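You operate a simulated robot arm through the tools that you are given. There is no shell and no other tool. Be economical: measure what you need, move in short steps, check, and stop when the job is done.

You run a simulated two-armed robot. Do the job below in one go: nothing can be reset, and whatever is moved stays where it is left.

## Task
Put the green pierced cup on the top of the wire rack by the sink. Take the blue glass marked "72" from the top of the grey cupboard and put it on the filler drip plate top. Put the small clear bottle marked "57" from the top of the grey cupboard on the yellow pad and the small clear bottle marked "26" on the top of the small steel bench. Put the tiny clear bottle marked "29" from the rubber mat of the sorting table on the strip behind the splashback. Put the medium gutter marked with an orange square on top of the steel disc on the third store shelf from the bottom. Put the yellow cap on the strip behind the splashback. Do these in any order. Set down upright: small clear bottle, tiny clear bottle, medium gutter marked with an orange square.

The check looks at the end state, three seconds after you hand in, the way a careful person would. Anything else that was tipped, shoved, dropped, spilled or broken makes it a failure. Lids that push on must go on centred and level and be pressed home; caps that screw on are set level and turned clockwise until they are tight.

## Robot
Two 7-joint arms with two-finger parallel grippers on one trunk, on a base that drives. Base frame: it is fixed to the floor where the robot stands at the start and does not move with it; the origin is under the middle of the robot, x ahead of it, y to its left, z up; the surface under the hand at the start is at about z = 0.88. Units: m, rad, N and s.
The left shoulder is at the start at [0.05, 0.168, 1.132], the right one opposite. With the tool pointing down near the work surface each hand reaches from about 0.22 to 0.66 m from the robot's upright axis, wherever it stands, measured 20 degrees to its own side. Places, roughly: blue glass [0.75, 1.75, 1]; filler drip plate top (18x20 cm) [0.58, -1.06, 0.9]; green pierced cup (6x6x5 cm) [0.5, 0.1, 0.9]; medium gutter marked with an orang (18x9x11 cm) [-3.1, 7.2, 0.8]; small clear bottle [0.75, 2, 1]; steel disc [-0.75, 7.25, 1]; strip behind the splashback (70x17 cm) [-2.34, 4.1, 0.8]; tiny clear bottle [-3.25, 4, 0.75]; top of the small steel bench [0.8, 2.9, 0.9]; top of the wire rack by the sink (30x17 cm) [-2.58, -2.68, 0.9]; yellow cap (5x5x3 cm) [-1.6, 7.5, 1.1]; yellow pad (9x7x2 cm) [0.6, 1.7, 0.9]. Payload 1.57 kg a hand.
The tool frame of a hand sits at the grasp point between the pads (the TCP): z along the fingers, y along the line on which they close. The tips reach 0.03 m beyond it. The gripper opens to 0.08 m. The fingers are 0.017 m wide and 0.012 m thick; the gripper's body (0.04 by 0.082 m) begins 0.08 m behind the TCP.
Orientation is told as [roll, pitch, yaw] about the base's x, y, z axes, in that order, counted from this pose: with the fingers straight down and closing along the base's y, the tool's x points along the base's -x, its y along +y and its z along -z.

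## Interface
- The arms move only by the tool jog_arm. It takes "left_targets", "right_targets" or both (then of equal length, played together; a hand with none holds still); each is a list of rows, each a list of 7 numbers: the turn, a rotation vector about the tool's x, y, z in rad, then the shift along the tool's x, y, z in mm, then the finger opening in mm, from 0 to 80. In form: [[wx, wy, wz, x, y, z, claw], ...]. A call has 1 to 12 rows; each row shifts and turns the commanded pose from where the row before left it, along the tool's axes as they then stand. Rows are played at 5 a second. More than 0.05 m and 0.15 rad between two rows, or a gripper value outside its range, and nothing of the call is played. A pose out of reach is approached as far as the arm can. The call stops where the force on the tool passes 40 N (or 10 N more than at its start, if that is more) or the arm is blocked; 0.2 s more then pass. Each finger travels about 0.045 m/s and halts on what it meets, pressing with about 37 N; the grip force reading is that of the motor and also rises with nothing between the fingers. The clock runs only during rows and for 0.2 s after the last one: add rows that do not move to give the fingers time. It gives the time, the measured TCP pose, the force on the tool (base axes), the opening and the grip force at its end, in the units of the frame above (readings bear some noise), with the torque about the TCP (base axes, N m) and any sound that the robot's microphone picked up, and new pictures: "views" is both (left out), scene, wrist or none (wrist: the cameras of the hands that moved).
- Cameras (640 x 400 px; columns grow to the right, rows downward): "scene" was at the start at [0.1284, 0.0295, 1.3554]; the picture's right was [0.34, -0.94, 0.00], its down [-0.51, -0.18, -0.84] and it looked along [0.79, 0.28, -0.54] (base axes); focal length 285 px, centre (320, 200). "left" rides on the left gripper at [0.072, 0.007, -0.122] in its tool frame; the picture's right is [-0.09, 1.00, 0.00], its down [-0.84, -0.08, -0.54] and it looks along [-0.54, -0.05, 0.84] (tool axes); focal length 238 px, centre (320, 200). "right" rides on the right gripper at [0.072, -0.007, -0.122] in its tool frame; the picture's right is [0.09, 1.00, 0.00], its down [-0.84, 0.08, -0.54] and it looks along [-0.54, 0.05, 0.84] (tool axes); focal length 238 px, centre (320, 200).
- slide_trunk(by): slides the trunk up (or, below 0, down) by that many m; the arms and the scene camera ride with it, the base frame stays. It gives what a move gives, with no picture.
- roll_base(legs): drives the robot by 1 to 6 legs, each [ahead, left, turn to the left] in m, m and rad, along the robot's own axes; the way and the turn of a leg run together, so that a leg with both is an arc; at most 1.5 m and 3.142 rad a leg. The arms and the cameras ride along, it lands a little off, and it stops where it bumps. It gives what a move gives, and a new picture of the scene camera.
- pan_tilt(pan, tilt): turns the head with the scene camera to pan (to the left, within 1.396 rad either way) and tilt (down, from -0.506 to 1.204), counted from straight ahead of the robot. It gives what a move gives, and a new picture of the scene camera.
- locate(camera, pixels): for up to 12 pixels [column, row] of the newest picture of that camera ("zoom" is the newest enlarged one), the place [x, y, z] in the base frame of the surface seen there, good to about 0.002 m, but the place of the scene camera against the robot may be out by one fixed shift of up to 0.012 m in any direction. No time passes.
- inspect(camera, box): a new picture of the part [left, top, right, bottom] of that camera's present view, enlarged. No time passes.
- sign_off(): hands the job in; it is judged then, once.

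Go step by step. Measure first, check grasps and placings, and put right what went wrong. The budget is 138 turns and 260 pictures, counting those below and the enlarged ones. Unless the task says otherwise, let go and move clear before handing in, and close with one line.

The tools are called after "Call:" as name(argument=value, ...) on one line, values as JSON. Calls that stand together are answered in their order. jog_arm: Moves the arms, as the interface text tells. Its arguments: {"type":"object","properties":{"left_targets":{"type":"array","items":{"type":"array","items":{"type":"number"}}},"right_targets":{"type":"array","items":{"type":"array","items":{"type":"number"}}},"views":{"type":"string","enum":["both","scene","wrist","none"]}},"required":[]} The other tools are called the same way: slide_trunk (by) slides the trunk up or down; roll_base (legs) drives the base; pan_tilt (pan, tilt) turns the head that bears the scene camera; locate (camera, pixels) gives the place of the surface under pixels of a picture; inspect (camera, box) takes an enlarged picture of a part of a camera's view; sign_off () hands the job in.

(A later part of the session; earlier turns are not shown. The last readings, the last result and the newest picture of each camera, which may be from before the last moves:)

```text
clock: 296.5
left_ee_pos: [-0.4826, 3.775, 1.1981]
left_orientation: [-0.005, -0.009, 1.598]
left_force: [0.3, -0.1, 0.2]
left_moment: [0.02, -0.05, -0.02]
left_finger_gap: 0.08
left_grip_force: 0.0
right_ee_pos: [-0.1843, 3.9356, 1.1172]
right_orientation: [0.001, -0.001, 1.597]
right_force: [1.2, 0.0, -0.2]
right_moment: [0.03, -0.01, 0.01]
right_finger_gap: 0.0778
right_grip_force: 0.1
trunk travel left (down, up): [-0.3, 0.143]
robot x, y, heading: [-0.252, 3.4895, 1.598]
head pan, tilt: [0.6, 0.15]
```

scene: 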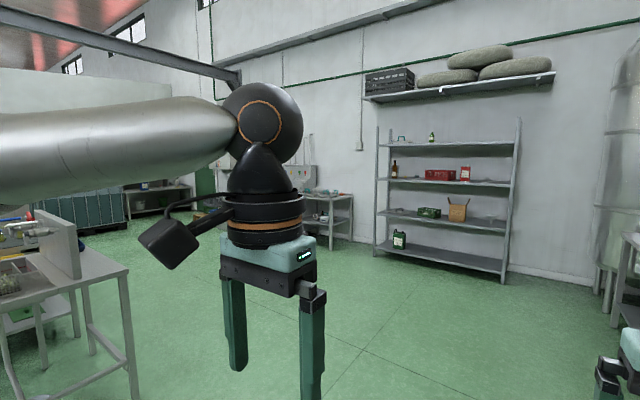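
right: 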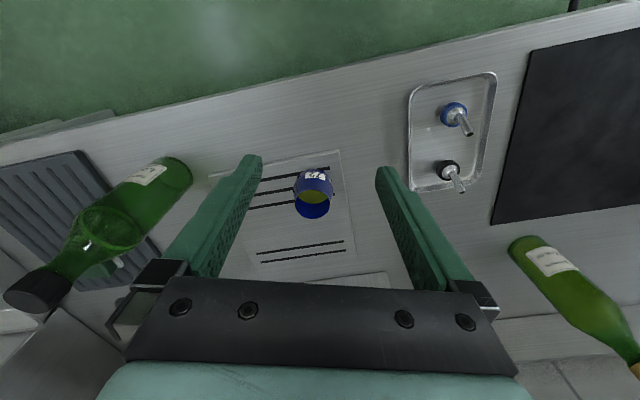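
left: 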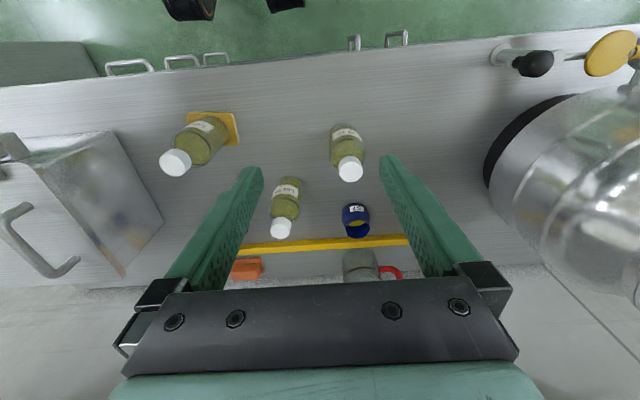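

I drive toward the store shelves for a closer view.

Call:
roll_base(legs=[[1.4, 0.5, -0.027], [0.8, 0.5, 0]])

Call:
pan_tilt(pan=0.05, tilt=0.3)

Call:
pan_tilt(pan=1.1, tilt=0.3)

```text
clock: 308.4
left_ee_pos: [-1.507, 5.9649, 1.1985]
left_orientation: [-0.004, -0.011, 1.58]
left_force: [0.0, -0.5, -0.4]
left_moment: [0.01, 0.01, 0.03]
left_finger_gap: 0.0804
left_grip_force: 0.2
right_ee_pos: [-1.2055, 6.1208, 1.118]
right_orientation: [0.0, -0.002, 1.578]
right_force: [-0.4, 0.4, 0.4]
right_moment: [0.02, 0.0, -0.01]
right_finger_gap: 0.0778
right_grip_force: 0.0
trunk travel left (down, up): [-0.3, 0.143]
robot x, y, heading: [-1.2776, 5.679, 1.575]
head pan, tilt: [0.6, 0.15]
```

scene: 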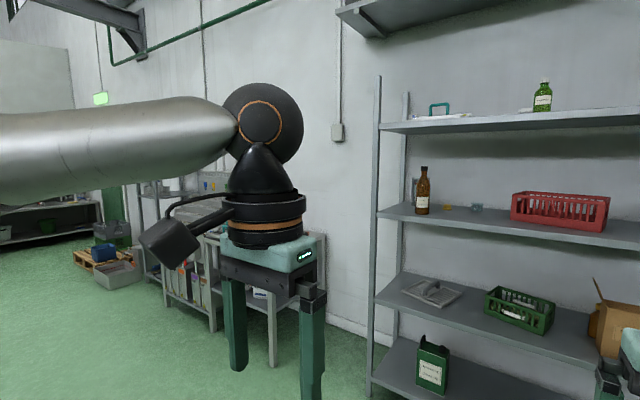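

```text
clock: 309.4
left_ee_pos: [-1.5078, 5.9652, 1.1988]
left_orientation: [-0.003, -0.009, 1.583]
left_force: [0.6, 0.2, 0.0]
left_moment: [0.01, 0.02, 0.0]
left_finger_gap: 0.0801
left_grip_force: 0.0
right_ee_pos: [-1.2049, 6.12, 1.117]
right_orientation: [0.001, -0.002, 1.577]
right_force: [0.3, -0.8, 0.4]
right_moment: [0.01, 0.01, 0.0]
right_finger_gap: 0.0779
right_grip_force: 0.0
trunk travel left (down, up): [-0.3, 0.143]
robot x, y, heading: [-1.2827, 5.6779, 1.572]
head pan, tilt: [0.051, 0.3]
```

scene: 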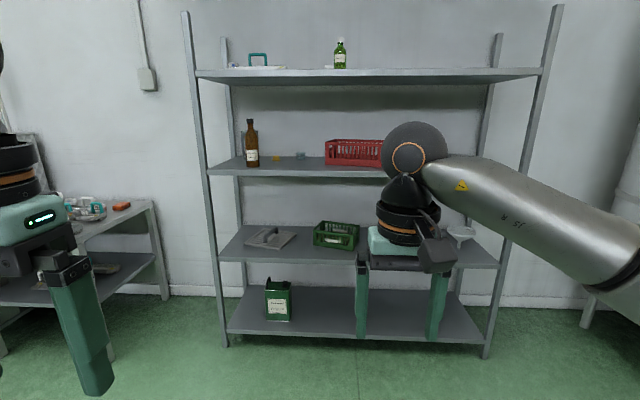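

```text
clock: 310.7
left_ee_pos: [-1.5078, 5.9643, 1.1988]
left_orientation: [-0.004, -0.009, 1.58]
left_force: [0.1, 0.3, 0.2]
left_moment: [0.02, 0.02, 0.02]
left_finger_gap: 0.08
left_grip_force: 0.1
right_ee_pos: [-1.2047, 6.1194, 1.1185]
right_orientation: [-0.001, 0.0, 1.579]
right_force: [-0.5, -0.6, 0.3]
right_moment: [0.02, -0.01, -0.01]
right_finger_gap: 0.0782
right_grip_force: 0.1
trunk travel left (down, up): [-0.3, 0.143]
robot x, y, heading: [-1.2819, 5.6778, 1.58]
head pan, tilt: [1.1, 0.3]
```

scene: 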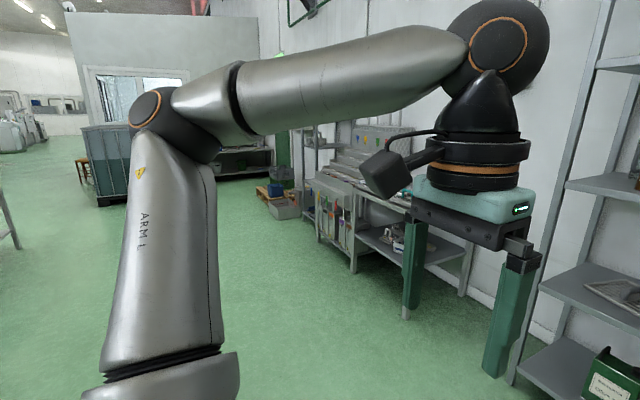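

The third shelf (z≈1.05) holds the amber bottle, the yellow cap (274,157) and a red crate; the disc is behind my arm. I go left first to find the gutter.

Call:
roll_base(legs=[[0.2, 1.0, 0], [0.2, 0.8, 0]])

Call:
pan_tilt(pan=0.0, tilt=0.5)

```text
clock: 326.7
left_ee_pos: [-3.3009, 6.3553, 1.1985]
left_orientation: [-0.003, -0.009, 1.577]
left_force: [0.4, -0.1, 0.1]
left_moment: [-0.01, 0.01, 0.0]
left_finger_gap: 0.08
left_grip_force: 0.1
right_ee_pos: [-2.997, 6.5095, 1.1173]
right_orientation: [-0.001, -0.003, 1.576]
right_force: [0.2, 1.2, -0.4]
right_moment: [0.03, -0.03, -0.03]
right_finger_gap: 0.0781
right_grip_force: 0.1
trunk travel left (down, up): [-0.3, 0.143]
robot x, y, heading: [-3.0749, 6.0723, 1.569]
head pan, tilt: [1.1, 0.3]
```

scene: 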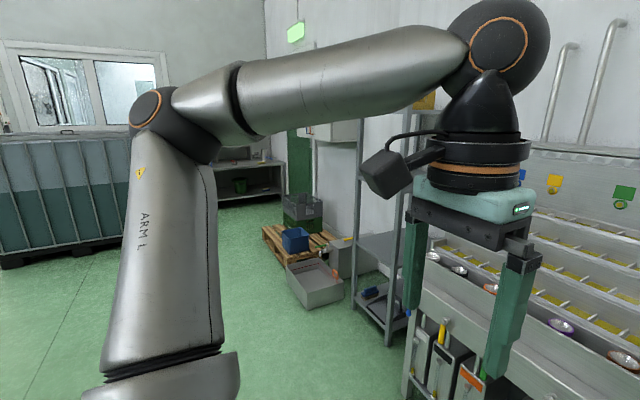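

```text
clock: 328.1
left_ee_pos: [-3.2988, 6.3562, 1.1987]
left_orientation: [-0.004, -0.009, 1.577]
left_force: [0.1, -0.7, 0.3]
left_moment: [-0.01, -0.04, 0.0]
left_finger_gap: 0.0801
left_grip_force: 0.0
right_ee_pos: [-2.9959, 6.51, 1.1166]
right_orientation: [-0.001, -0.001, 1.573]
right_force: [-0.7, -0.2, 0.2]
right_moment: [0.01, -0.01, 0.04]
right_finger_gap: 0.0781
right_grip_force: 0.1
trunk travel left (down, up): [-0.3, 0.143]
robot x, y, heading: [-3.0745, 6.0717, 1.577]
head pan, tilt: [0.0, 0.499]
```

scene: 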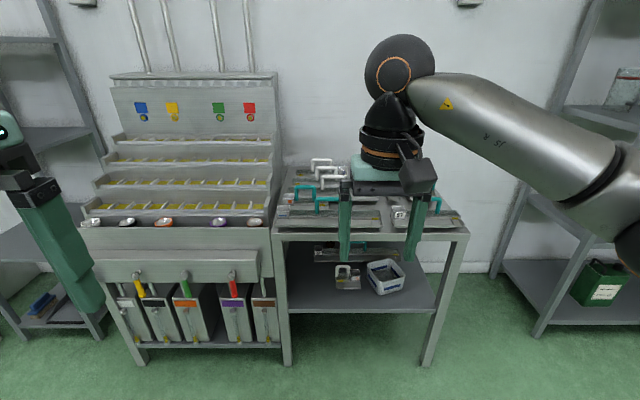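

The table at right (280–460, 165–230) holds several pieces. I look at it through the right wrist camera and an enlargement.

Call:
inspect(camera="right", box=[0, 0, 640, 400])

Call:
inspect(camera="scene", box=[260, 140, 480, 300])

```text
1.00 times, centred on (320, 200) of right (not enlarged: the box is as wide or as high as the picture)
```

zoom: 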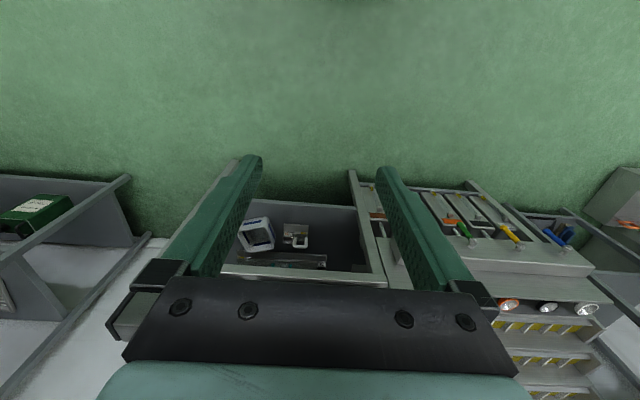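

```text
2.50 times, centred on (370, 220) of scene
```

zoom: 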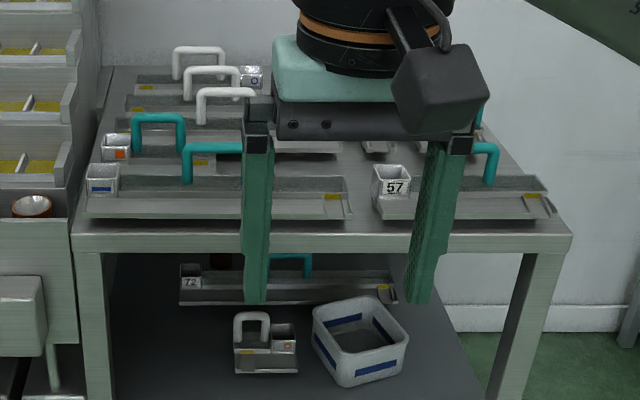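

Several gutters with handles; orange squares at zoom (120,150) and (288,345, lower shelf). I swing the right hand aside for a clear view.

Call:
jog_arm(right_targets=[[0, 0, 0, 20, -45, 0, 78], [0, 0, 0, 20, -45, 0, 78], [0, 0, 0, 20, -45, 0, 78], [0, 0, 0, 20, -45, 0, 78], [0, 0, 0, 0, -45, 0, 78], [0, 0, 0, 0, -30, 0, 78]], views="none")

Call:
roll_base(legs=[[0.25, 0, 0]])

Call:
inspect(camera="scene", box=[240, 180, 480, 330])

```text
clock: 329.5
left_ee_pos: [-3.2991, 6.357, 1.1991]
left_orientation: [-0.003, -0.009, 1.576]
left_force: [0.3, -0.9, -0.4]
left_moment: [0.0, -0.02, 0.02]
left_finger_gap: 0.0799
left_grip_force: 0.1
right_ee_pos: [-2.7416, 6.431, 1.1164]
right_orientation: [0.002, -0.001, 1.576]
right_force: [0.7, -0.3, 0.7]
right_moment: [0.05, 0.01, 0.03]
right_finger_gap: 0.0778
right_grip_force: 0.0
trunk travel left (down, up): [-0.3, 0.143]
robot x, y, heading: [-3.0782, 6.0673, 1.572]
head pan, tilt: [0.0, 0.499]
```

```text
clock: 331.3
left_ee_pos: [-3.2996, 6.6061, 1.1986]
left_orientation: [-0.003, -0.007, 1.577]
left_force: [-0.3, -0.6, -0.4]
left_moment: [-0.03, 0.01, 0.0]
left_finger_gap: 0.0799
left_grip_force: 0.0
right_ee_pos: [-2.7433, 6.6817, 1.1173]
right_orientation: [0.0, -0.002, 1.578]
right_force: [-0.5, -1.1, 0.6]
right_moment: [-0.02, -0.03, -0.01]
right_finger_gap: 0.0781
right_grip_force: 0.1
trunk travel left (down, up): [-0.3, 0.143]
robot x, y, heading: [-3.0771, 6.3183, 1.571]
head pan, tilt: [0.0, 0.499]
```

scene: 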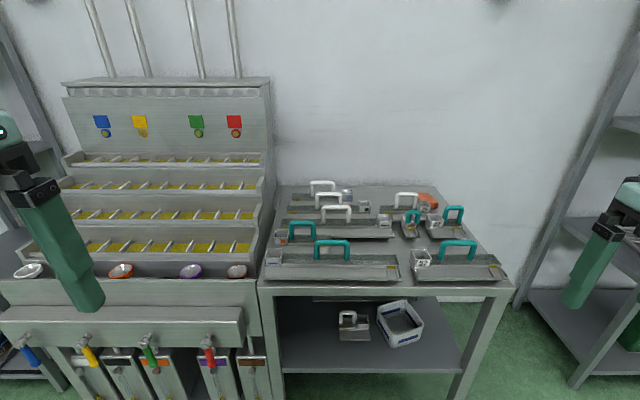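

```text
2.67 times, centred on (360, 255) of scene
```

zoom: 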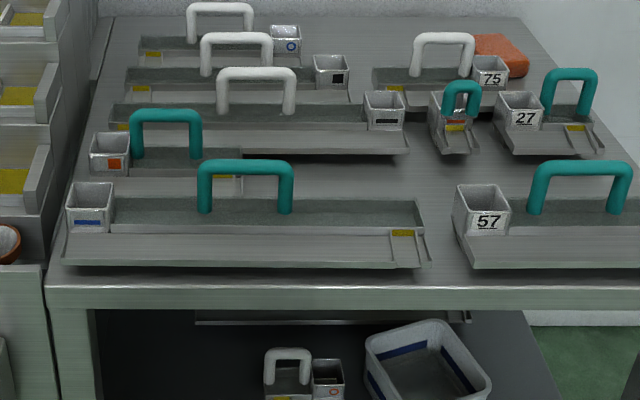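

Candidates with an orange square: the left one at zoom (110–245,110–190) and a short one at (455,120). I measure both.

Call:
locate(camera="zoom", pixels=[[110, 160], [92, 150], [165, 115], [140, 155], [195, 155], [240, 180], [455, 120], [245, 165], [300, 240], [160, 262], [245, 25], [240, 75]])

Call:
inspect(camera="scene", box=[260, 210, 350, 270])

Call:
inspect(camera="scene", box=[380, 185, 480, 260])

```text
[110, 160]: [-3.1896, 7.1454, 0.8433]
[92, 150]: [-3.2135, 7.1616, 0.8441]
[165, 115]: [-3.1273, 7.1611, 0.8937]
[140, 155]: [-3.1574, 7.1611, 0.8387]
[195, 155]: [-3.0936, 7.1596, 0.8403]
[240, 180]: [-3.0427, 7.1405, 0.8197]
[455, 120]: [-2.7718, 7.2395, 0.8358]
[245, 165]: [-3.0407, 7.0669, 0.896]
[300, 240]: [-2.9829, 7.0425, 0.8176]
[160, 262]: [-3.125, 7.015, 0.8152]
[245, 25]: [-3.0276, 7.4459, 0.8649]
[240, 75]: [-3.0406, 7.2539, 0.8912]
```

```text
6.67 times, centred on (305, 240) of scene
```

zoom: 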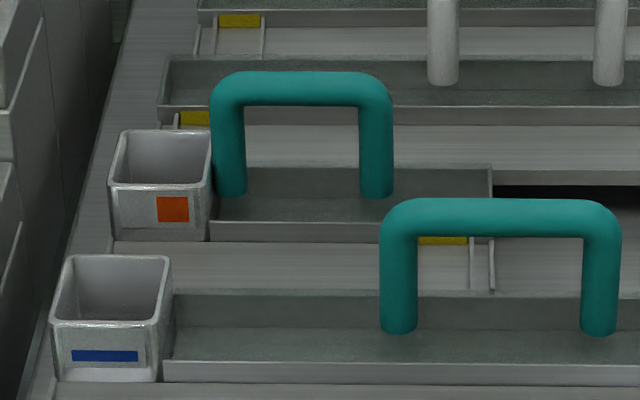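

```text
5.33 times, centred on (430, 222) of scene
```

zoom: 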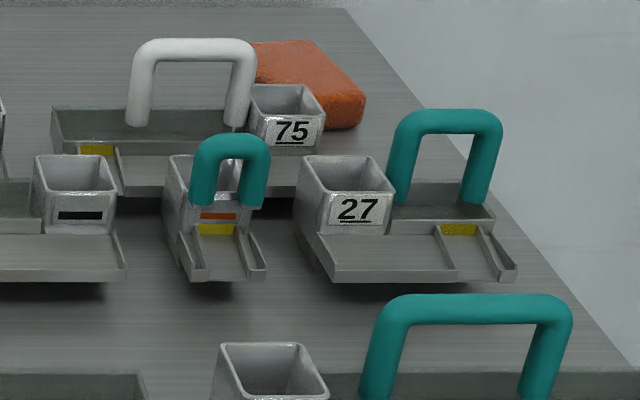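

The left one (x −3.225…−3.04, handle bar at x≈−3.125, y≈7.16, z≈0.88) is the medium gutter with the orange square. I'll grip its bar with the right hand turned 90° and tilted 45°; first rotate in free space.

Call:
jog_arm(right_targets=[[0, 0, 0, 0, 45, 0, 60], [0, 0, 0, 0, 45, 0, 60], [0, 0, 0, 0, 45, 0, 60], [0, 0, 0, 0, 45, 0, 60], [0, 0, -0.143, 0, 0, 0, 60], [0, 0, -0.143, 0, 0, 0, 60], [0, 0, -0.143, 0, 0, 0, 60], [0, 0, -0.143, 0, 0, 0, 60], [0, 0, -0.143, 0, 0, 0, 60], [0, 0, -0.143, 0, 0, 0, 60], [0, 0, -0.143, 0, 0, 0, 60], [0, 0, -0.143, 0, 0, 0, 60]], views="none")

Call:
jog_arm(right_targets=[[0, 0, -0.143, 0, 0, 0, 60], [0, 0, -0.143, 0, 0, 0, 60], [0, 0, -0.143, 0, 0, 0, 60], [0.131, 0, 0, 0, 0, 0, 60], [0.131, 0, 0, 0, 0, 0, 60], [0.131, 0, 0, 0, 0, 0, 60], [0.131, 0, 0, 0, 0, 0, 60], [0.131, 0, 0, 0, 0, 0, 60], [0.131, 0, 0, 0, 0, 0, 60], [0, 0, 0, 0, 0, 0, 60]], views="both")

Call:
locate(camera="scene", pixels=[[130, 320], [265, 270], [255, 180], [280, 300], [370, 285]])

```text
clock: 333.9
left_ee_pos: [-3.2993, 6.6047, 1.1978]
left_orientation: [-0.004, -0.008, 1.578]
left_force: [1.1, -0.1, 0.4]
left_moment: [0.03, -0.01, -0.03]
left_finger_gap: 0.0801
left_grip_force: 0.0
right_ee_pos: [-2.9226, 6.6807, 1.117]
right_orientation: [0.001, -0.002, 2.723]
right_force: [0.0, 0.2, 0.4]
right_moment: [-0.03, 0.01, 0.04]
right_finger_gap: 0.0601
right_grip_force: 0.1
trunk travel left (down, up): [-0.3, 0.143]
robot x, y, heading: [-3.0746, 6.3177, 1.573]
head pan, tilt: [0.0, 0.499]
```

```text
clock: 336.1
left_ee_pos: [-3.2993, 6.6056, 1.1985]
left_orientation: [-0.002, -0.009, 1.578]
left_force: [0.3, 0.5, 0.5]
left_moment: [0.02, -0.02, -0.05]
left_finger_gap: 0.0798
left_grip_force: 0.1
right_ee_pos: [-2.9794, 6.624, 1.1168]
right_orientation: [-0.789, -0.001, -3.135]
right_force: [1.2, -0.6, 0.2]
right_moment: [0.01, 0.0, -0.02]
right_finger_gap: 0.0598
right_grip_force: 0.1
right hand out of reach, approached as far as the arm can: row 1, 2, 3, 8, 9
trunk travel left (down, up): [-0.3, 0.143]
robot x, y, heading: [-3.074, 6.3192, 1.573]
head pan, tilt: [0.0, 0.499]
```

scene: 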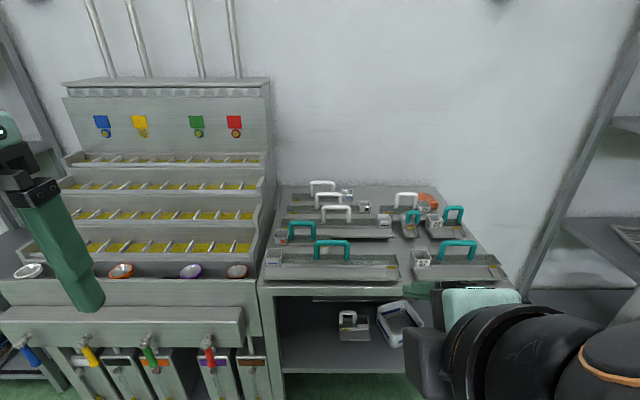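
right: 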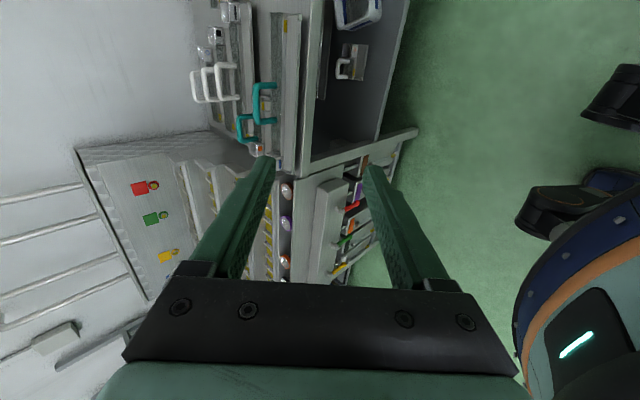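

```text
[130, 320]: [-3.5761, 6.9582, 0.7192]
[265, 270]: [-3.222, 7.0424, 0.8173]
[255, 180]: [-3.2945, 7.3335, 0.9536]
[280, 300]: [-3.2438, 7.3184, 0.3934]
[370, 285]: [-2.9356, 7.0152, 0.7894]
```

The hand orientation is reached (45° forward-down, closing in the y–z plane). I drive forward 0.3 m and left 0.05 m.

Call:
roll_base(legs=[[0.3, 0.05, 0]])

Call:
inspect(camera="right", box=[0, 0, 640, 400])

```text
clock: 338.1
left_ee_pos: [-3.3511, 6.9027, 1.1978]
left_orientation: [-0.004, -0.009, 1.579]
left_force: [-0.4, 0.0, 0.2]
left_moment: [-0.01, -0.01, 0.02]
left_finger_gap: 0.0799
left_grip_force: 0.0
right_ee_pos: [-3.0306, 6.9215, 1.1171]
right_orientation: [-0.788, 0.001, -3.133]
right_force: [0.8, -0.1, 0.7]
right_moment: [-0.02, -0.01, 0.01]
right_finger_gap: 0.0599
right_grip_force: 0.1
trunk travel left (down, up): [-0.3, 0.143]
robot x, y, heading: [-3.1267, 6.6142, 1.572]
head pan, tilt: [0.0, 0.499]
```

scene: 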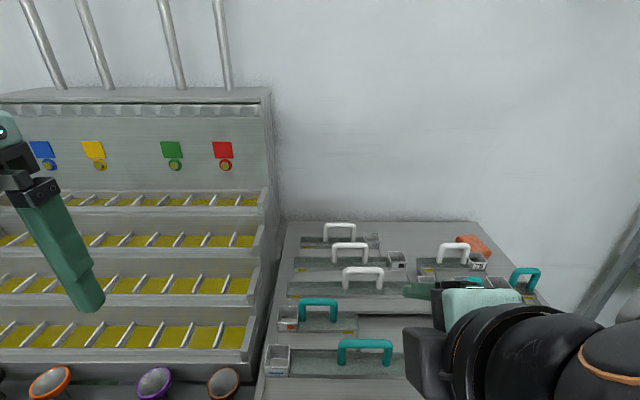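

```text
1.00 times, centred on (320, 200) of right (not enlarged: the box is as wide or as high as the picture)
```

zoom: 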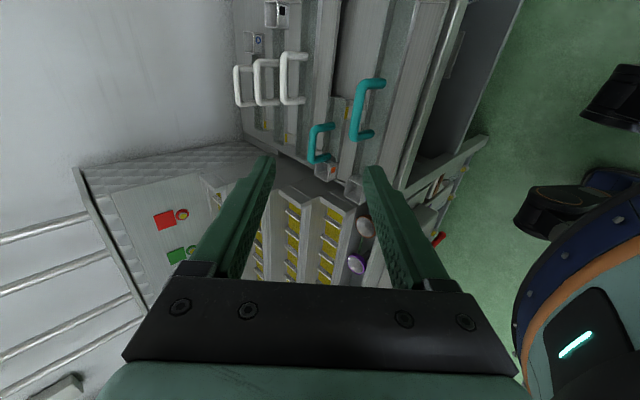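

Call:
locate(camera="zoom", pixels=[[312, 143], [308, 155], [318, 127], [333, 127], [320, 158], [372, 110], [330, 172], [345, 120]])

Call:
locate(camera="scene", pixels=[[318, 301], [302, 318], [335, 318], [289, 313], [289, 326], [364, 343], [340, 350], [388, 350], [360, 375], [318, 312]])

```text
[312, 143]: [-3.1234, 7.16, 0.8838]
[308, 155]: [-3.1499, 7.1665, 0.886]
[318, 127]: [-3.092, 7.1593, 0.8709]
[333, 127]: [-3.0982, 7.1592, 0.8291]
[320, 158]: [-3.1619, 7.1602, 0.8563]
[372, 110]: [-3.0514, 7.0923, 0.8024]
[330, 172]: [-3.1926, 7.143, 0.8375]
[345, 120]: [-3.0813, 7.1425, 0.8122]
```

```text
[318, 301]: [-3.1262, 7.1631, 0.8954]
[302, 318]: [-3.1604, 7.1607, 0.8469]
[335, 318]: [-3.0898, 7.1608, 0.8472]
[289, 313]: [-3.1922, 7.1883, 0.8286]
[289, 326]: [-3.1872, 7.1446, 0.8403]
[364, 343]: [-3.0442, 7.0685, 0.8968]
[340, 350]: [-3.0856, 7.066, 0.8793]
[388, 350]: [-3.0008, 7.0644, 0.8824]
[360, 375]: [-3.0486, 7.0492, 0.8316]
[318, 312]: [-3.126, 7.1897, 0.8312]
```

Bar centre ≈(−3.125, 7.167, 0.880). I move left 94 mm and approach along the tool axis to 100 mm short, fingers at 36 mm.

Call:
jog_arm(right_targets=[[0, 0, 0, -47, 0, 0, 36], [0, 0, 0, -47, 0, 0, 36], [0, 0, 0, 0, -3, 40, 36], [0, 0, 0, 0, -2, 40, 36], [0, 0, 0, 0, 0, 40, 36], [0, 0, 0, 0, 0, 40, 36], [0, 0, 0, 0, 0, 40, 36], [0, 0, 0, 0, 0, 40, 36], [0, 0, 0, 0, 0, 0, 36]], views="both")

```text
clock: 340.1
left_ee_pos: [-3.3518, 6.9031, 1.1984]
left_orientation: [-0.003, -0.01, 1.58]
left_force: [-0.1, 0.1, 0.1]
left_moment: [-0.02, -0.02, 0.0]
left_finger_gap: 0.08
left_grip_force: 0.1
right_ee_pos: [-3.1254, 7.0939, 0.9512]
right_orientation: [-0.786, -0.001, -3.133]
right_force: [0.1, -0.1, 0.9]
right_moment: [0.0, 0.01, -0.01]
right_finger_gap: 0.036
right_grip_force: 0.1
trunk travel left (down, up): [-0.3, 0.143]
robot x, y, heading: [-3.1206, 6.6176, 1.575]
head pan, tilt: [0.0, 0.499]
```

scene: 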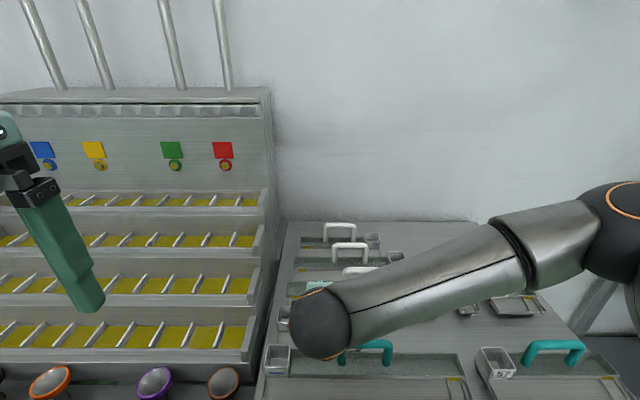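
right: 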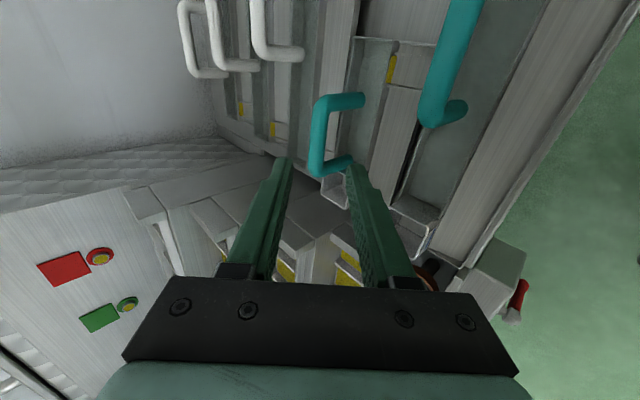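

Call:
locate(camera="right", pixels=[[320, 130], [314, 130], [327, 130], [322, 105], [316, 165], [355, 98], [430, 100]])

```text
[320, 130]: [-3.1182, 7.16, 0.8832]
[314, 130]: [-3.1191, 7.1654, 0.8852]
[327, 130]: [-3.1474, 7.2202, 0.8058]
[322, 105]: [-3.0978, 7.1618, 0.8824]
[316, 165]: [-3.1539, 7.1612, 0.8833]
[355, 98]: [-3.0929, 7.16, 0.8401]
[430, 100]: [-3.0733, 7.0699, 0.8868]
```

Aligned. I advance 100 mm, close, and lift 40 mm.

Call:
jog_arm(right_targets=[[0, 0, 0, 0, 1, 40, 36], [0, 0, 0, 0, 0, 35, 36], [0, 0, 0, 0, 0, 25, 36], [0, 0, 0, 0, 0, 0, 22], [0, 0, 0, 0, 0, 0, 8], [0, 0, 0, 0, 0, 0, 5], [0, 0, 0, 0, 0, 0, 5], [0, 0, 0, 0, 0, 0, 5]], views="wrist")

```text
clock: 341.9
left_ee_pos: [-3.3513, 6.9024, 1.1991]
left_orientation: [-0.003, -0.007, 1.578]
left_force: [0.3, -0.5, 0.1]
left_moment: [0.03, 0.01, -0.03]
left_finger_gap: 0.0801
left_grip_force: 0.0
right_ee_pos: [-3.1266, 7.1629, 0.8819]
right_orientation: [-0.789, -0.004, -3.133]
right_force: [-0.6, 1.8, 4.1]
right_moment: [0.07, 0.21, -0.11]
right_finger_gap: 0.0154
right_grip_force: 31.4
trunk travel left (down, up): [-0.3, 0.143]
robot x, y, heading: [-3.1239, 6.6165, 1.578]
head pan, tilt: [0.0, 0.499]
```

right: 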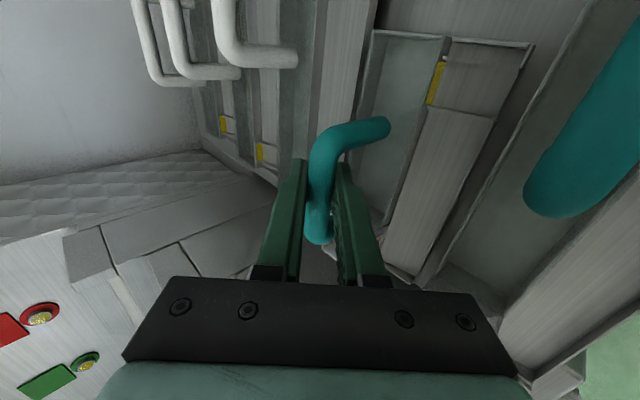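

Gripped on the bar (gap 15 mm). Lift vertically.

Call:
jog_arm(right_targets=[[0, 0, 0, 0, -7, -7, 5], [0, 0, 0, 0, -14, -14, 5], [0, 0, 0, 0, -21, -21, 5], [0, 0, 0, 0, -28, -28, 5], [0, 0, 0, 0, -28, -28, 5], [0, 0, 0, 0, -28, -28, 5], [0, 0, 0, 0, 0, 0, 5]], views="both")

```text
clock: 343.6
left_ee_pos: [-3.3514, 6.9012, 1.1995]
left_orientation: [-0.004, -0.007, 1.58]
left_force: [-0.2, -0.4, -0.8]
left_moment: [0.03, -0.04, 0.02]
left_finger_gap: 0.0801
left_grip_force: 0.1
right_ee_pos: [-3.1274, 7.1639, 1.0377]
right_orientation: [-0.786, -0.001, -3.136]
right_force: [-0.3, -0.5, -3.1]
right_moment: [0.02, -0.06, -0.03]
right_finger_gap: 0.0154
right_grip_force: 31.4
right hand out of reach, approached as far as the arm can: row 6
trunk travel left (down, up): [-0.3, 0.143]
robot x, y, heading: [-3.1228, 6.6158, 1.581]
head pan, tilt: [0.0, 0.499]
```

scene: 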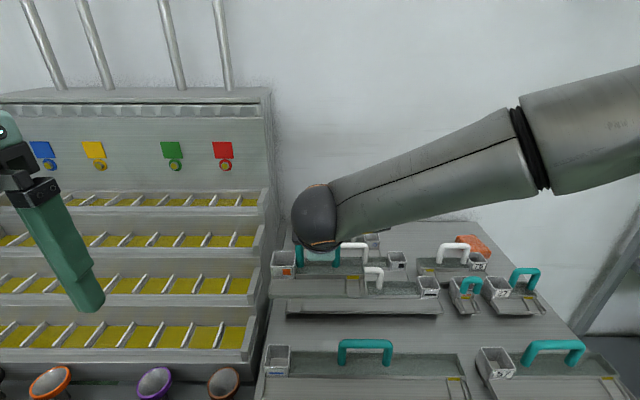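
right: 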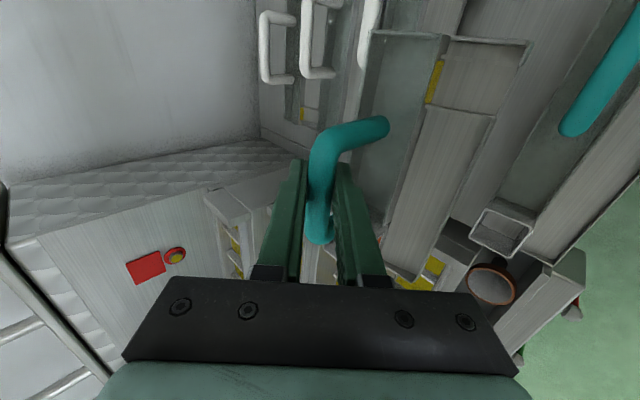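

The gutter hangs level (3.1 N). I back off and drive right to the store shelf.

Call:
roll_base(legs=[[-0.55, 0, 0], [0, -1.15, 0], [0, -1.1, -0.01]])

Call:
pan_tilt(pan=0.1, tilt=0.25)

```text
clock: 366.2
left_ee_pos: [-1.0949, 6.3499, 1.1989]
left_orientation: [-0.003, -0.009, 1.564]
left_force: [-0.7, 0.1, 0.6]
left_moment: [0.04, -0.02, -0.01]
left_finger_gap: 0.08
left_grip_force: 0.0
right_ee_pos: [-0.8664, 6.6078, 1.0378]
right_orientation: [-0.787, -0.002, 3.134]
right_force: [-0.8, -0.7, -3.1]
right_moment: [-0.02, -0.03, -0.02]
right_finger_gap: 0.0155
right_grip_force: 31.4
trunk travel left (down, up): [-0.3, 0.143]
robot x, y, heading: [-0.8726, 6.0583, 1.562]
head pan, tilt: [0.0, 0.499]
```

scene: 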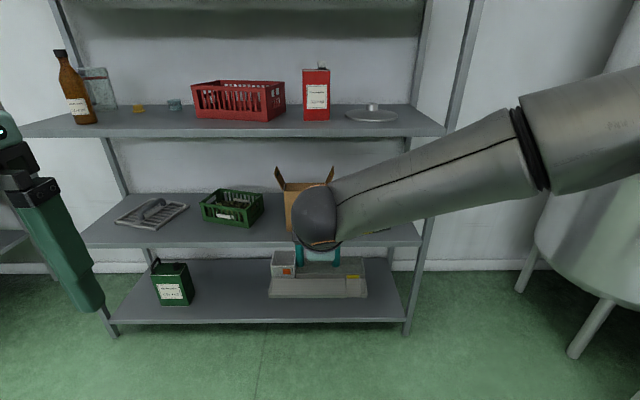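

```text
clock: 367.0
left_ee_pos: [-1.0949, 6.3499, 1.1988]
left_orientation: [-0.003, -0.009, 1.563]
left_force: [0.3, -0.4, -0.1]
left_moment: [0.01, -0.03, -0.01]
left_finger_gap: 0.08
left_grip_force: 0.1
right_ee_pos: [-0.8661, 6.6068, 1.0379]
right_orientation: [-0.787, 0.0, 3.134]
right_force: [0.2, 0.2, -2.3]
right_moment: [0.03, -0.01, 0.01]
right_finger_gap: 0.0154
right_grip_force: 31.3
trunk travel left (down, up): [-0.3, 0.143]
robot x, y, heading: [-0.8728, 6.0607, 1.563]
head pan, tilt: [0.099, 0.25]
```

scene: 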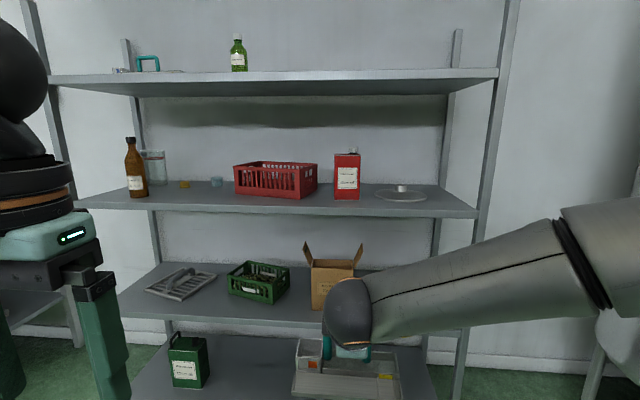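

Call:
inspect(camera="scene", box=[320, 140, 500, 230])

Call:
locate(camera="scene", pixels=[[376, 193], [428, 193], [400, 201], [400, 186], [348, 195], [335, 175], [474, 215], [440, 72], [470, 205], [360, 160], [320, 214], [490, 78]])

```text
3.56 times, centred on (410, 185) of scene
```

zoom: 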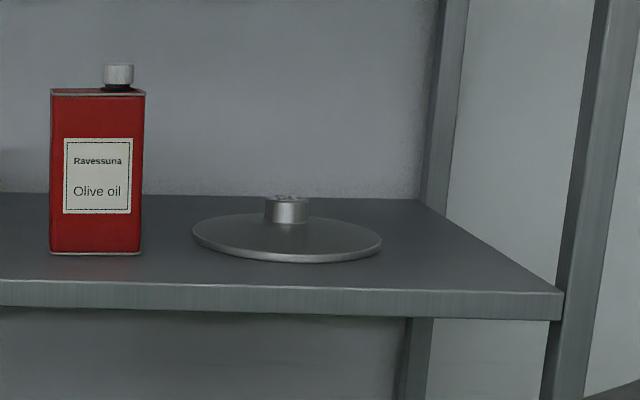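

```text
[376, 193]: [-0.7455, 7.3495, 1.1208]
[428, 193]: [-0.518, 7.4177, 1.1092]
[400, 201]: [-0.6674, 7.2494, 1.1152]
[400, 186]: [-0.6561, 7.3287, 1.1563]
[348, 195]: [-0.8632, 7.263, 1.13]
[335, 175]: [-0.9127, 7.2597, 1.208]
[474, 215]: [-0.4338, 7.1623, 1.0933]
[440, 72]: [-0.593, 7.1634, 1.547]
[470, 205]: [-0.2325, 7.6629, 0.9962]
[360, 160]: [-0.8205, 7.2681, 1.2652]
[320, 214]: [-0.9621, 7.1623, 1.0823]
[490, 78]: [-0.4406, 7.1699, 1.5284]
```

The disc (≈(−0.656,7.35)) has a raised hub, top ≈1.145; I'll rest the gutter centred on it. I check arm geometry, hub, shelf clearances, and the gutter.

Call:
locate(camera="scene", pixels=[[350, 290], [420, 290], [500, 258], [560, 240], [610, 210], [400, 90], [400, 98], [505, 60], [480, 180], [402, 190]])

Call:
locate(camera="zoom", pixels=[[287, 199], [287, 212], [267, 205], [306, 205], [200, 232], [376, 240], [290, 258], [287, 197]])

Call:
inspect(camera="scene", box=[280, 320, 420, 400])

```text
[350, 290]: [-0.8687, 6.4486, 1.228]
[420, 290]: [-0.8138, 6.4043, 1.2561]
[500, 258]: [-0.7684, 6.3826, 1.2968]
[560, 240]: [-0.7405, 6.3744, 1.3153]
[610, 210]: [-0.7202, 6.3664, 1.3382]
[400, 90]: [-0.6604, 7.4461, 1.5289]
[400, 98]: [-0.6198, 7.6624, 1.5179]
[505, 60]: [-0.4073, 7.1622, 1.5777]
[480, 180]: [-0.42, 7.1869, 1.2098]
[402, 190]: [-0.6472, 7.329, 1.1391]
```

```text
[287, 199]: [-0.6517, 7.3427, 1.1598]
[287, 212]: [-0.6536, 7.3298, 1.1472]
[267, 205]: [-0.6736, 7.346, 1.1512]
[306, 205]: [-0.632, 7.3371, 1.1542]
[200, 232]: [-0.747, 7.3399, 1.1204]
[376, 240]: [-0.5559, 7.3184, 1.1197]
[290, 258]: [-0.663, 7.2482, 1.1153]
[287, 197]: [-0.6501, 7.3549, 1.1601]
```

```text
4.57 times, centred on (350, 360) of scene
```

zoom: 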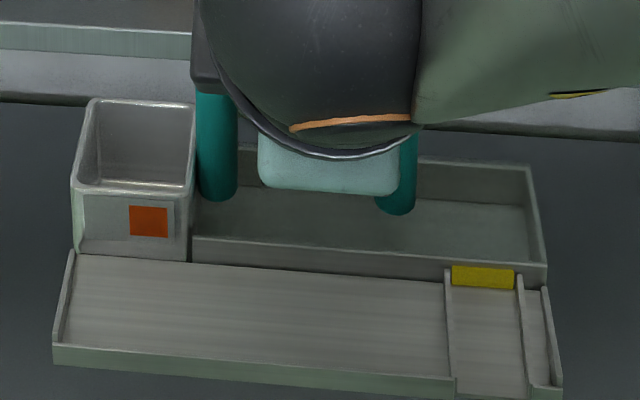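

Hub centre ≈(−0.653,7.348), top ≈1.149, radius 0.021, so the gutter's centre of mass must sit over it. I lower the trunk a bit, raise the hand to the entry height, and take several torque readings.

Call:
slide_trunk(by=-0.05)

Call:
jog_arm(right_targets=[[0, 0, 0, 0, -28, -28, 5], [0, 0, 0, 0, -28, -28, 5], [0, 0, 0, 0, -28, -28, 5], [0, 0, 0, 0, -28, -28, 5], [0, 0, 0, 0, -28, -28, 5], [0, 0, 0, 0, -28, -28, 5], [0, 0, 0, 0, -30, -30, 5], [0, 0, 0, 0, 0, 0, 5], [0, 0, 0, 0, 0, 0, 5]], views="both")

Call:
jog_arm(right_targets=[[0, 0, 0, 0, 0, 0, 5]], views="none")

Call:
jog_arm(right_targets=[[0, 0, 0, 0, 0, 0, 5]], views="none")

Call:
jog_arm(right_targets=[[0, 0, 0, 0, 0, 0, 5]], views="none")

Call:
jog_arm(right_targets=[[0, 0, 0, 0, 0, 0, 5]], views="none")

Call:
jog_arm(right_targets=[[0, 0, 0, 0, 0, 0, 5]], views="none")

Call:
jog_arm(right_targets=[[0, 0, 0, 0, 0, 0, 5]], views="none")

```text
clock: 367.9
left_ee_pos: [-1.0957, 6.3487, 1.1498]
left_orientation: [-0.002, -0.008, 1.564]
left_force: [0.5, 0.2, 0.6]
left_moment: [0.0, 0.0, 0.01]
left_finger_gap: 0.0798
left_grip_force: 0.2
right_ee_pos: [-0.8657, 6.6085, 0.9884]
right_orientation: [-0.788, -0.001, 3.135]
right_force: [0.0, -0.2, -2.3]
right_moment: [0.02, -0.03, 0.02]
right_finger_gap: 0.0157
right_grip_force: 31.2
trunk travel left (down, up): [-0.25, 0.193]
robot x, y, heading: [-0.871, 6.06, 1.559]
head pan, tilt: [0.099, 0.25]
```

```text
clock: 369.9
left_ee_pos: [-1.0946, 6.3492, 1.1488]
left_orientation: [-0.002, -0.009, 1.563]
left_force: [-0.2, 0.5, 0.1]
left_moment: [0.02, -0.01, -0.03]
left_finger_gap: 0.0801
left_grip_force: 0.0
right_ee_pos: [-0.8663, 6.6076, 0.9882]
right_orientation: [-0.788, 0.001, 3.134]
right_force: [0.5, -0.8, -3.1]
right_moment: [-0.04, -0.05, 0.02]
right_finger_gap: 0.0153
right_grip_force: 30.8
right hand out of reach, approached as far as the arm can: row 1, 2, 3, 4, 5, 6, 7
trunk travel left (down, up): [-0.25, 0.193]
robot x, y, heading: [-0.8757, 6.0606, 1.56]
head pan, tilt: [0.099, 0.25]
```

scene: 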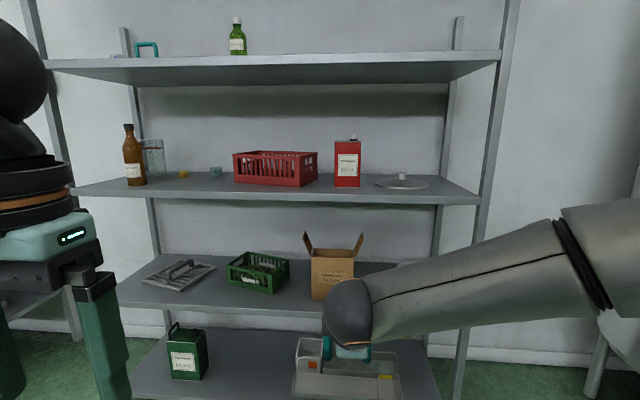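
right: 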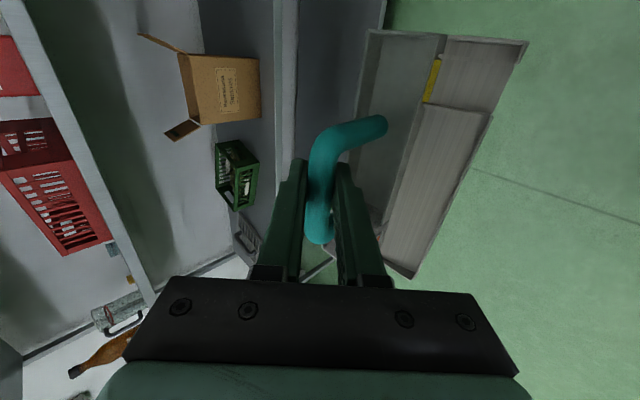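

```text
clock: 370.3
left_ee_pos: [-1.0961, 6.3502, 1.1501]
left_orientation: [-0.004, -0.01, 1.563]
left_force: [-0.6, -0.1, -0.4]
left_moment: [-0.01, -0.01, -0.01]
left_finger_gap: 0.0799
left_grip_force: 0.0
right_ee_pos: [-0.8666, 6.6077, 0.9878]
right_orientation: [-0.787, 0.0, 3.134]
right_force: [0.8, 0.2, -3.2]
right_moment: [0.01, -0.04, -0.02]
right_finger_gap: 0.0154
right_grip_force: 30.9
trunk travel left (down, up): [-0.25, 0.193]
robot x, y, heading: [-0.8732, 6.0621, 1.558]
head pan, tilt: [0.099, 0.25]
```

```text
clock: 370.7
left_ee_pos: [-1.0949, 6.3493, 1.1491]
left_orientation: [-0.003, -0.01, 1.564]
left_force: [0.1, -0.1, 0.3]
left_moment: [0.0, -0.01, -0.03]
left_finger_gap: 0.0798
left_grip_force: 0.0
right_ee_pos: [-0.8683, 6.6074, 0.9884]
right_orientation: [-0.787, 0.0, 3.134]
right_force: [-0.1, 0.1, -3.4]
right_moment: [-0.01, -0.01, 0.03]
right_finger_gap: 0.0154
right_grip_force: 31.3
trunk travel left (down, up): [-0.25, 0.193]
robot x, y, heading: [-0.8734, 6.0603, 1.557]
head pan, tilt: [0.099, 0.25]
```

```text
clock: 371.1
left_ee_pos: [-1.0951, 6.3502, 1.1485]
left_orientation: [-0.003, -0.009, 1.563]
left_force: [0.5, -1.8, -0.2]
left_moment: [0.0, 0.0, 0.02]
left_finger_gap: 0.0799
left_grip_force: 0.2
right_ee_pos: [-0.8656, 6.607, 0.9883]
right_orientation: [-0.788, 0.0, 3.135]
right_force: [-0.1, 0.5, -3.4]
right_moment: [0.01, -0.02, 0.01]
right_finger_gap: 0.0151
right_grip_force: 30.7
trunk travel left (down, up): [-0.25, 0.193]
robot x, y, heading: [-0.8751, 6.0577, 1.564]
head pan, tilt: [0.099, 0.25]
```

```text
clock: 371.5
left_ee_pos: [-1.0949, 6.3501, 1.1487]
left_orientation: [-0.003, -0.009, 1.562]
left_force: [0.7, -0.4, -0.3]
left_moment: [-0.02, -0.01, 0.0]
left_finger_gap: 0.08
left_grip_force: 0.0
right_ee_pos: [-0.868, 6.6073, 0.9877]
right_orientation: [-0.786, 0.0, 3.137]
right_force: [0.4, 0.2, -2.3]
right_moment: [0.0, -0.02, 0.01]
right_finger_gap: 0.0152
right_grip_force: 31.4
trunk travel left (down, up): [-0.25, 0.193]
robot x, y, heading: [-0.8732, 6.06, 1.558]
head pan, tilt: [0.099, 0.25]
```

```text
clock: 371.9
left_ee_pos: [-1.0958, 6.349, 1.1482]
left_orientation: [-0.003, -0.008, 1.564]
left_force: [0.6, 0.2, 0.0]
left_moment: [0.0, 0.0, 0.01]
left_finger_gap: 0.0801
left_grip_force: 0.0
right_ee_pos: [-0.8669, 6.608, 0.9883]
right_orientation: [-0.786, 0.0, 3.136]
right_force: [-0.4, -0.2, -3.4]
right_moment: [0.02, -0.02, 0.02]
right_finger_gap: 0.0152
right_grip_force: 31.1
trunk travel left (down, up): [-0.25, 0.193]
robot x, y, heading: [-0.8743, 6.0607, 1.562]
head pan, tilt: [0.099, 0.25]
```

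```text
clock: 372.3
left_ee_pos: [-1.0948, 6.3489, 1.1494]
left_orientation: [-0.004, -0.009, 1.564]
left_force: [0.1, 0.5, -0.3]
left_moment: [0.01, 0.01, -0.02]
left_finger_gap: 0.0801
left_grip_force: 0.0
right_ee_pos: [-0.867, 6.6071, 0.988]
right_orientation: [-0.788, -0.001, 3.136]
right_force: [-0.6, -0.4, -3.2]
right_moment: [0.02, -0.03, 0.01]
right_finger_gap: 0.0152
right_grip_force: 31.9
trunk travel left (down, up): [-0.25, 0.193]
robot x, y, heading: [-0.8719, 6.0603, 1.557]
head pan, tilt: [0.099, 0.25]
```

COM lies ≈9 mm toward the box end, centred otherwise. The arm can't rise at this extension; I pull in 120 mm, then raise.

Call:
jog_arm(right_targets=[[0, 0, 0, 0, 28, -28, 5], [0, 0, 0, 0, 28, -28, 5], [0, 0, 0, 0, 28, -28, 5], [0, 0, 0, 0, -28, -28, 5], [0, 0, 0, 0, -28, -28, 5], [0, 0, 0, 0, -28, -28, 5], [0, 0, 0, 0, -28, -28, 5], [0, 0, 0, 0, -28, -28, 5], [0, 0, 0, 0, -28, -28, 5], [0, 0, 0, 0, 0, 0, 5]], views="scene")

```text
clock: 374.5
left_ee_pos: [-1.0973, 6.3499, 1.1488]
left_orientation: [-0.004, -0.01, 1.564]
left_force: [-0.2, 0.7, 0.2]
left_moment: [0.03, 0.0, 0.01]
left_finger_gap: 0.0798
left_grip_force: 0.0
right_ee_pos: [-0.868, 6.4879, 1.0856]
right_orientation: [-0.787, -0.001, 3.137]
right_force: [-0.2, 0.5, -3.9]
right_moment: [0.02, -0.03, 0.01]
right_finger_gap: 0.0155
right_grip_force: 31.3
right hand out of reach, approached as far as the arm can: row 6, 7, 8, 9
trunk travel left (down, up): [-0.25, 0.193]
robot x, y, heading: [-0.8729, 6.0575, 1.56]
head pan, tilt: [0.099, 0.25]
```

scene: 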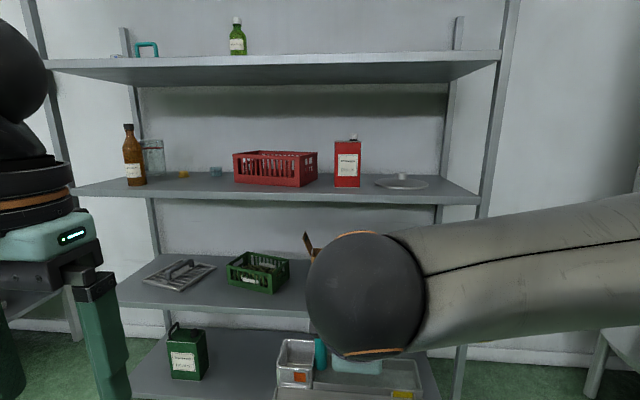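

At 45° the arm cannot lift high enough; a near-horizontal grip is needed. I test that pose here in free air (the gutter is empty) before regrasping at the table.

Call:
jog_arm(right_targets=[[0.131, 0, 0, 0, 0, 0, 5], [0.131, 0, 0, 0, 0, 0, 5], [0.131, 0, 0, 0, 0, 0, 5], [0.131, 0, 0, 0, 0, 0, 5], [0.131, 0, 0, 0, 0, 0, 5], [0, 0, 0, 0, -40, 0, 5], [0, 0, 0, 0, -40, 0, 5], [0, 0, 0, 0, -40, 0, 5], [0, 0, 0, 0, -40, 0, 5], [0, 0, 0, 0, -30, 0, 5], [0, 0, 0, 0, 0, 0, 5]], views="scene")

```text
clock: 376.9
left_ee_pos: [-1.0949, 6.3498, 1.149]
left_orientation: [-0.004, -0.009, 1.565]
left_force: [-0.5, -0.7, 0.3]
left_moment: [-0.04, 0.0, 0.02]
left_finger_gap: 0.0799
left_grip_force: 0.0
right_ee_pos: [-0.8688, 6.5111, 1.2753]
right_orientation: [-1.443, 0.001, 3.134]
right_force: [-0.2, 0.4, -3.2]
right_moment: [-0.09, -0.01, 0.02]
right_finger_gap: 0.0153
right_grip_force: 31.0
trunk travel left (down, up): [-0.25, 0.193]
robot x, y, heading: [-0.8697, 6.0636, 1.561]
head pan, tilt: [0.099, 0.25]
```

scene: 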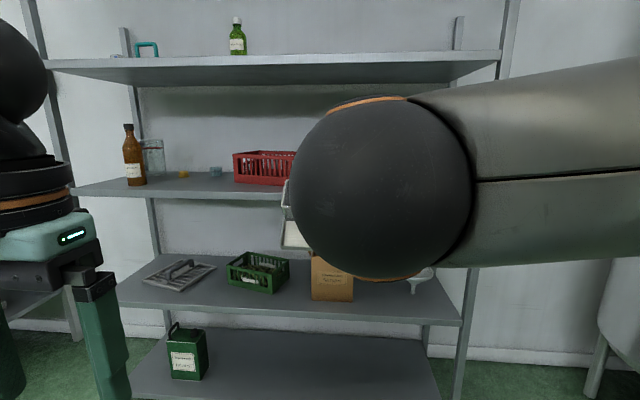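

Horizontal pose at z 1.275 is reachable. I test extending forward 160 mm.

Call:
jog_arm(right_targets=[[0, 0, 0, 0, 0, 40, 5], [0, 0, 0, 0, 0, 40, 5], [0, 0, 0, 0, 0, 40, 5], [0, 0, 0, 0, 0, 40, 5], [0, 0, 0, 0, 0, 0, 5]], views="scene")

Call:
locate(camera="scene", pixels=[[360, 150], [420, 180], [480, 170], [540, 160], [600, 150]])

```text
clock: 378.1
left_ee_pos: [-1.0947, 6.348, 1.1489]
left_orientation: [-0.004, -0.009, 1.564]
left_force: [0.3, -0.2, 0.2]
left_moment: [0.01, 0.0, -0.01]
left_finger_gap: 0.0799
left_grip_force: 0.0
right_ee_pos: [-0.8653, 6.6697, 1.2552]
right_orientation: [-1.443, -0.001, 3.136]
right_force: [-0.2, -0.5, -3.2]
right_moment: [-0.12, 0.0, -0.02]
right_finger_gap: 0.015
right_grip_force: 31.1
trunk travel left (down, up): [-0.25, 0.193]
robot x, y, heading: [-0.8748, 6.0589, 1.557]
head pan, tilt: [0.099, 0.25]
```

scene: 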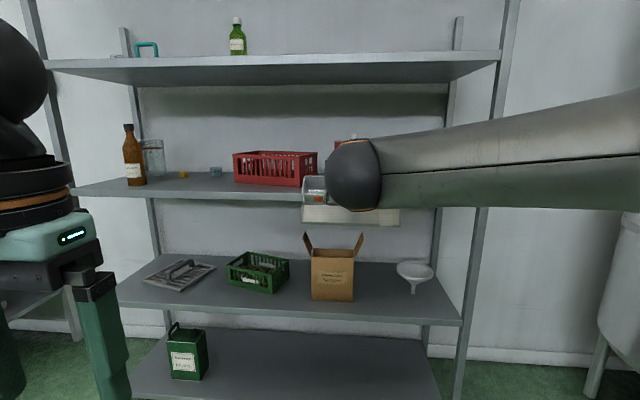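

```text
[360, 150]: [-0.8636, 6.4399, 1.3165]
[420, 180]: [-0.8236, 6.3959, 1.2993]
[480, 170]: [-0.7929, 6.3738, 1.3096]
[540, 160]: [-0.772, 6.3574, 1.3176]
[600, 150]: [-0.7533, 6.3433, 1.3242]
```

Extension works. Since the finger passes through the closed handle loop, I can let the gutter self-level: tip the fingers slightly up, open to 18 mm so the bar rests on the lower finger, then re-close.

Call:
jog_arm(right_targets=[[0, 0, 0, 0, 0, -40, 5], [0.131, 0, 0, 0, 0, 0, 5], [0.131, 0, 0, 0, 0, 0, 5], [0, 0, 0, 0, 0, 0, 5]], views="wrist")

```text
clock: 379.1
left_ee_pos: [-1.0945, 6.3493, 1.1481]
left_orientation: [-0.004, -0.009, 1.564]
left_force: [0.9, 0.7, 0.2]
left_moment: [-0.02, 0.01, -0.03]
left_finger_gap: 0.0799
left_grip_force: 0.1
right_ee_pos: [-0.8676, 6.6301, 1.2606]
right_orientation: [-1.707, -0.001, 3.136]
right_force: [0.3, -0.3, -3.3]
right_moment: [-0.19, -0.04, 0.05]
right_finger_gap: 0.0151
right_grip_force: 31.0
trunk travel left (down, up): [-0.25, 0.193]
robot x, y, heading: [-0.8745, 6.0544, 1.562]
head pan, tilt: [0.099, 0.25]
```

right: 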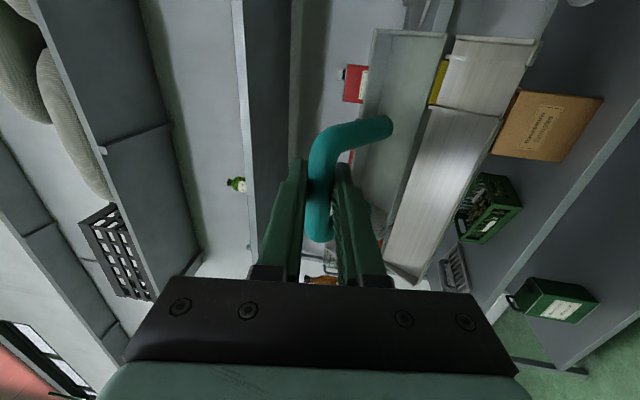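

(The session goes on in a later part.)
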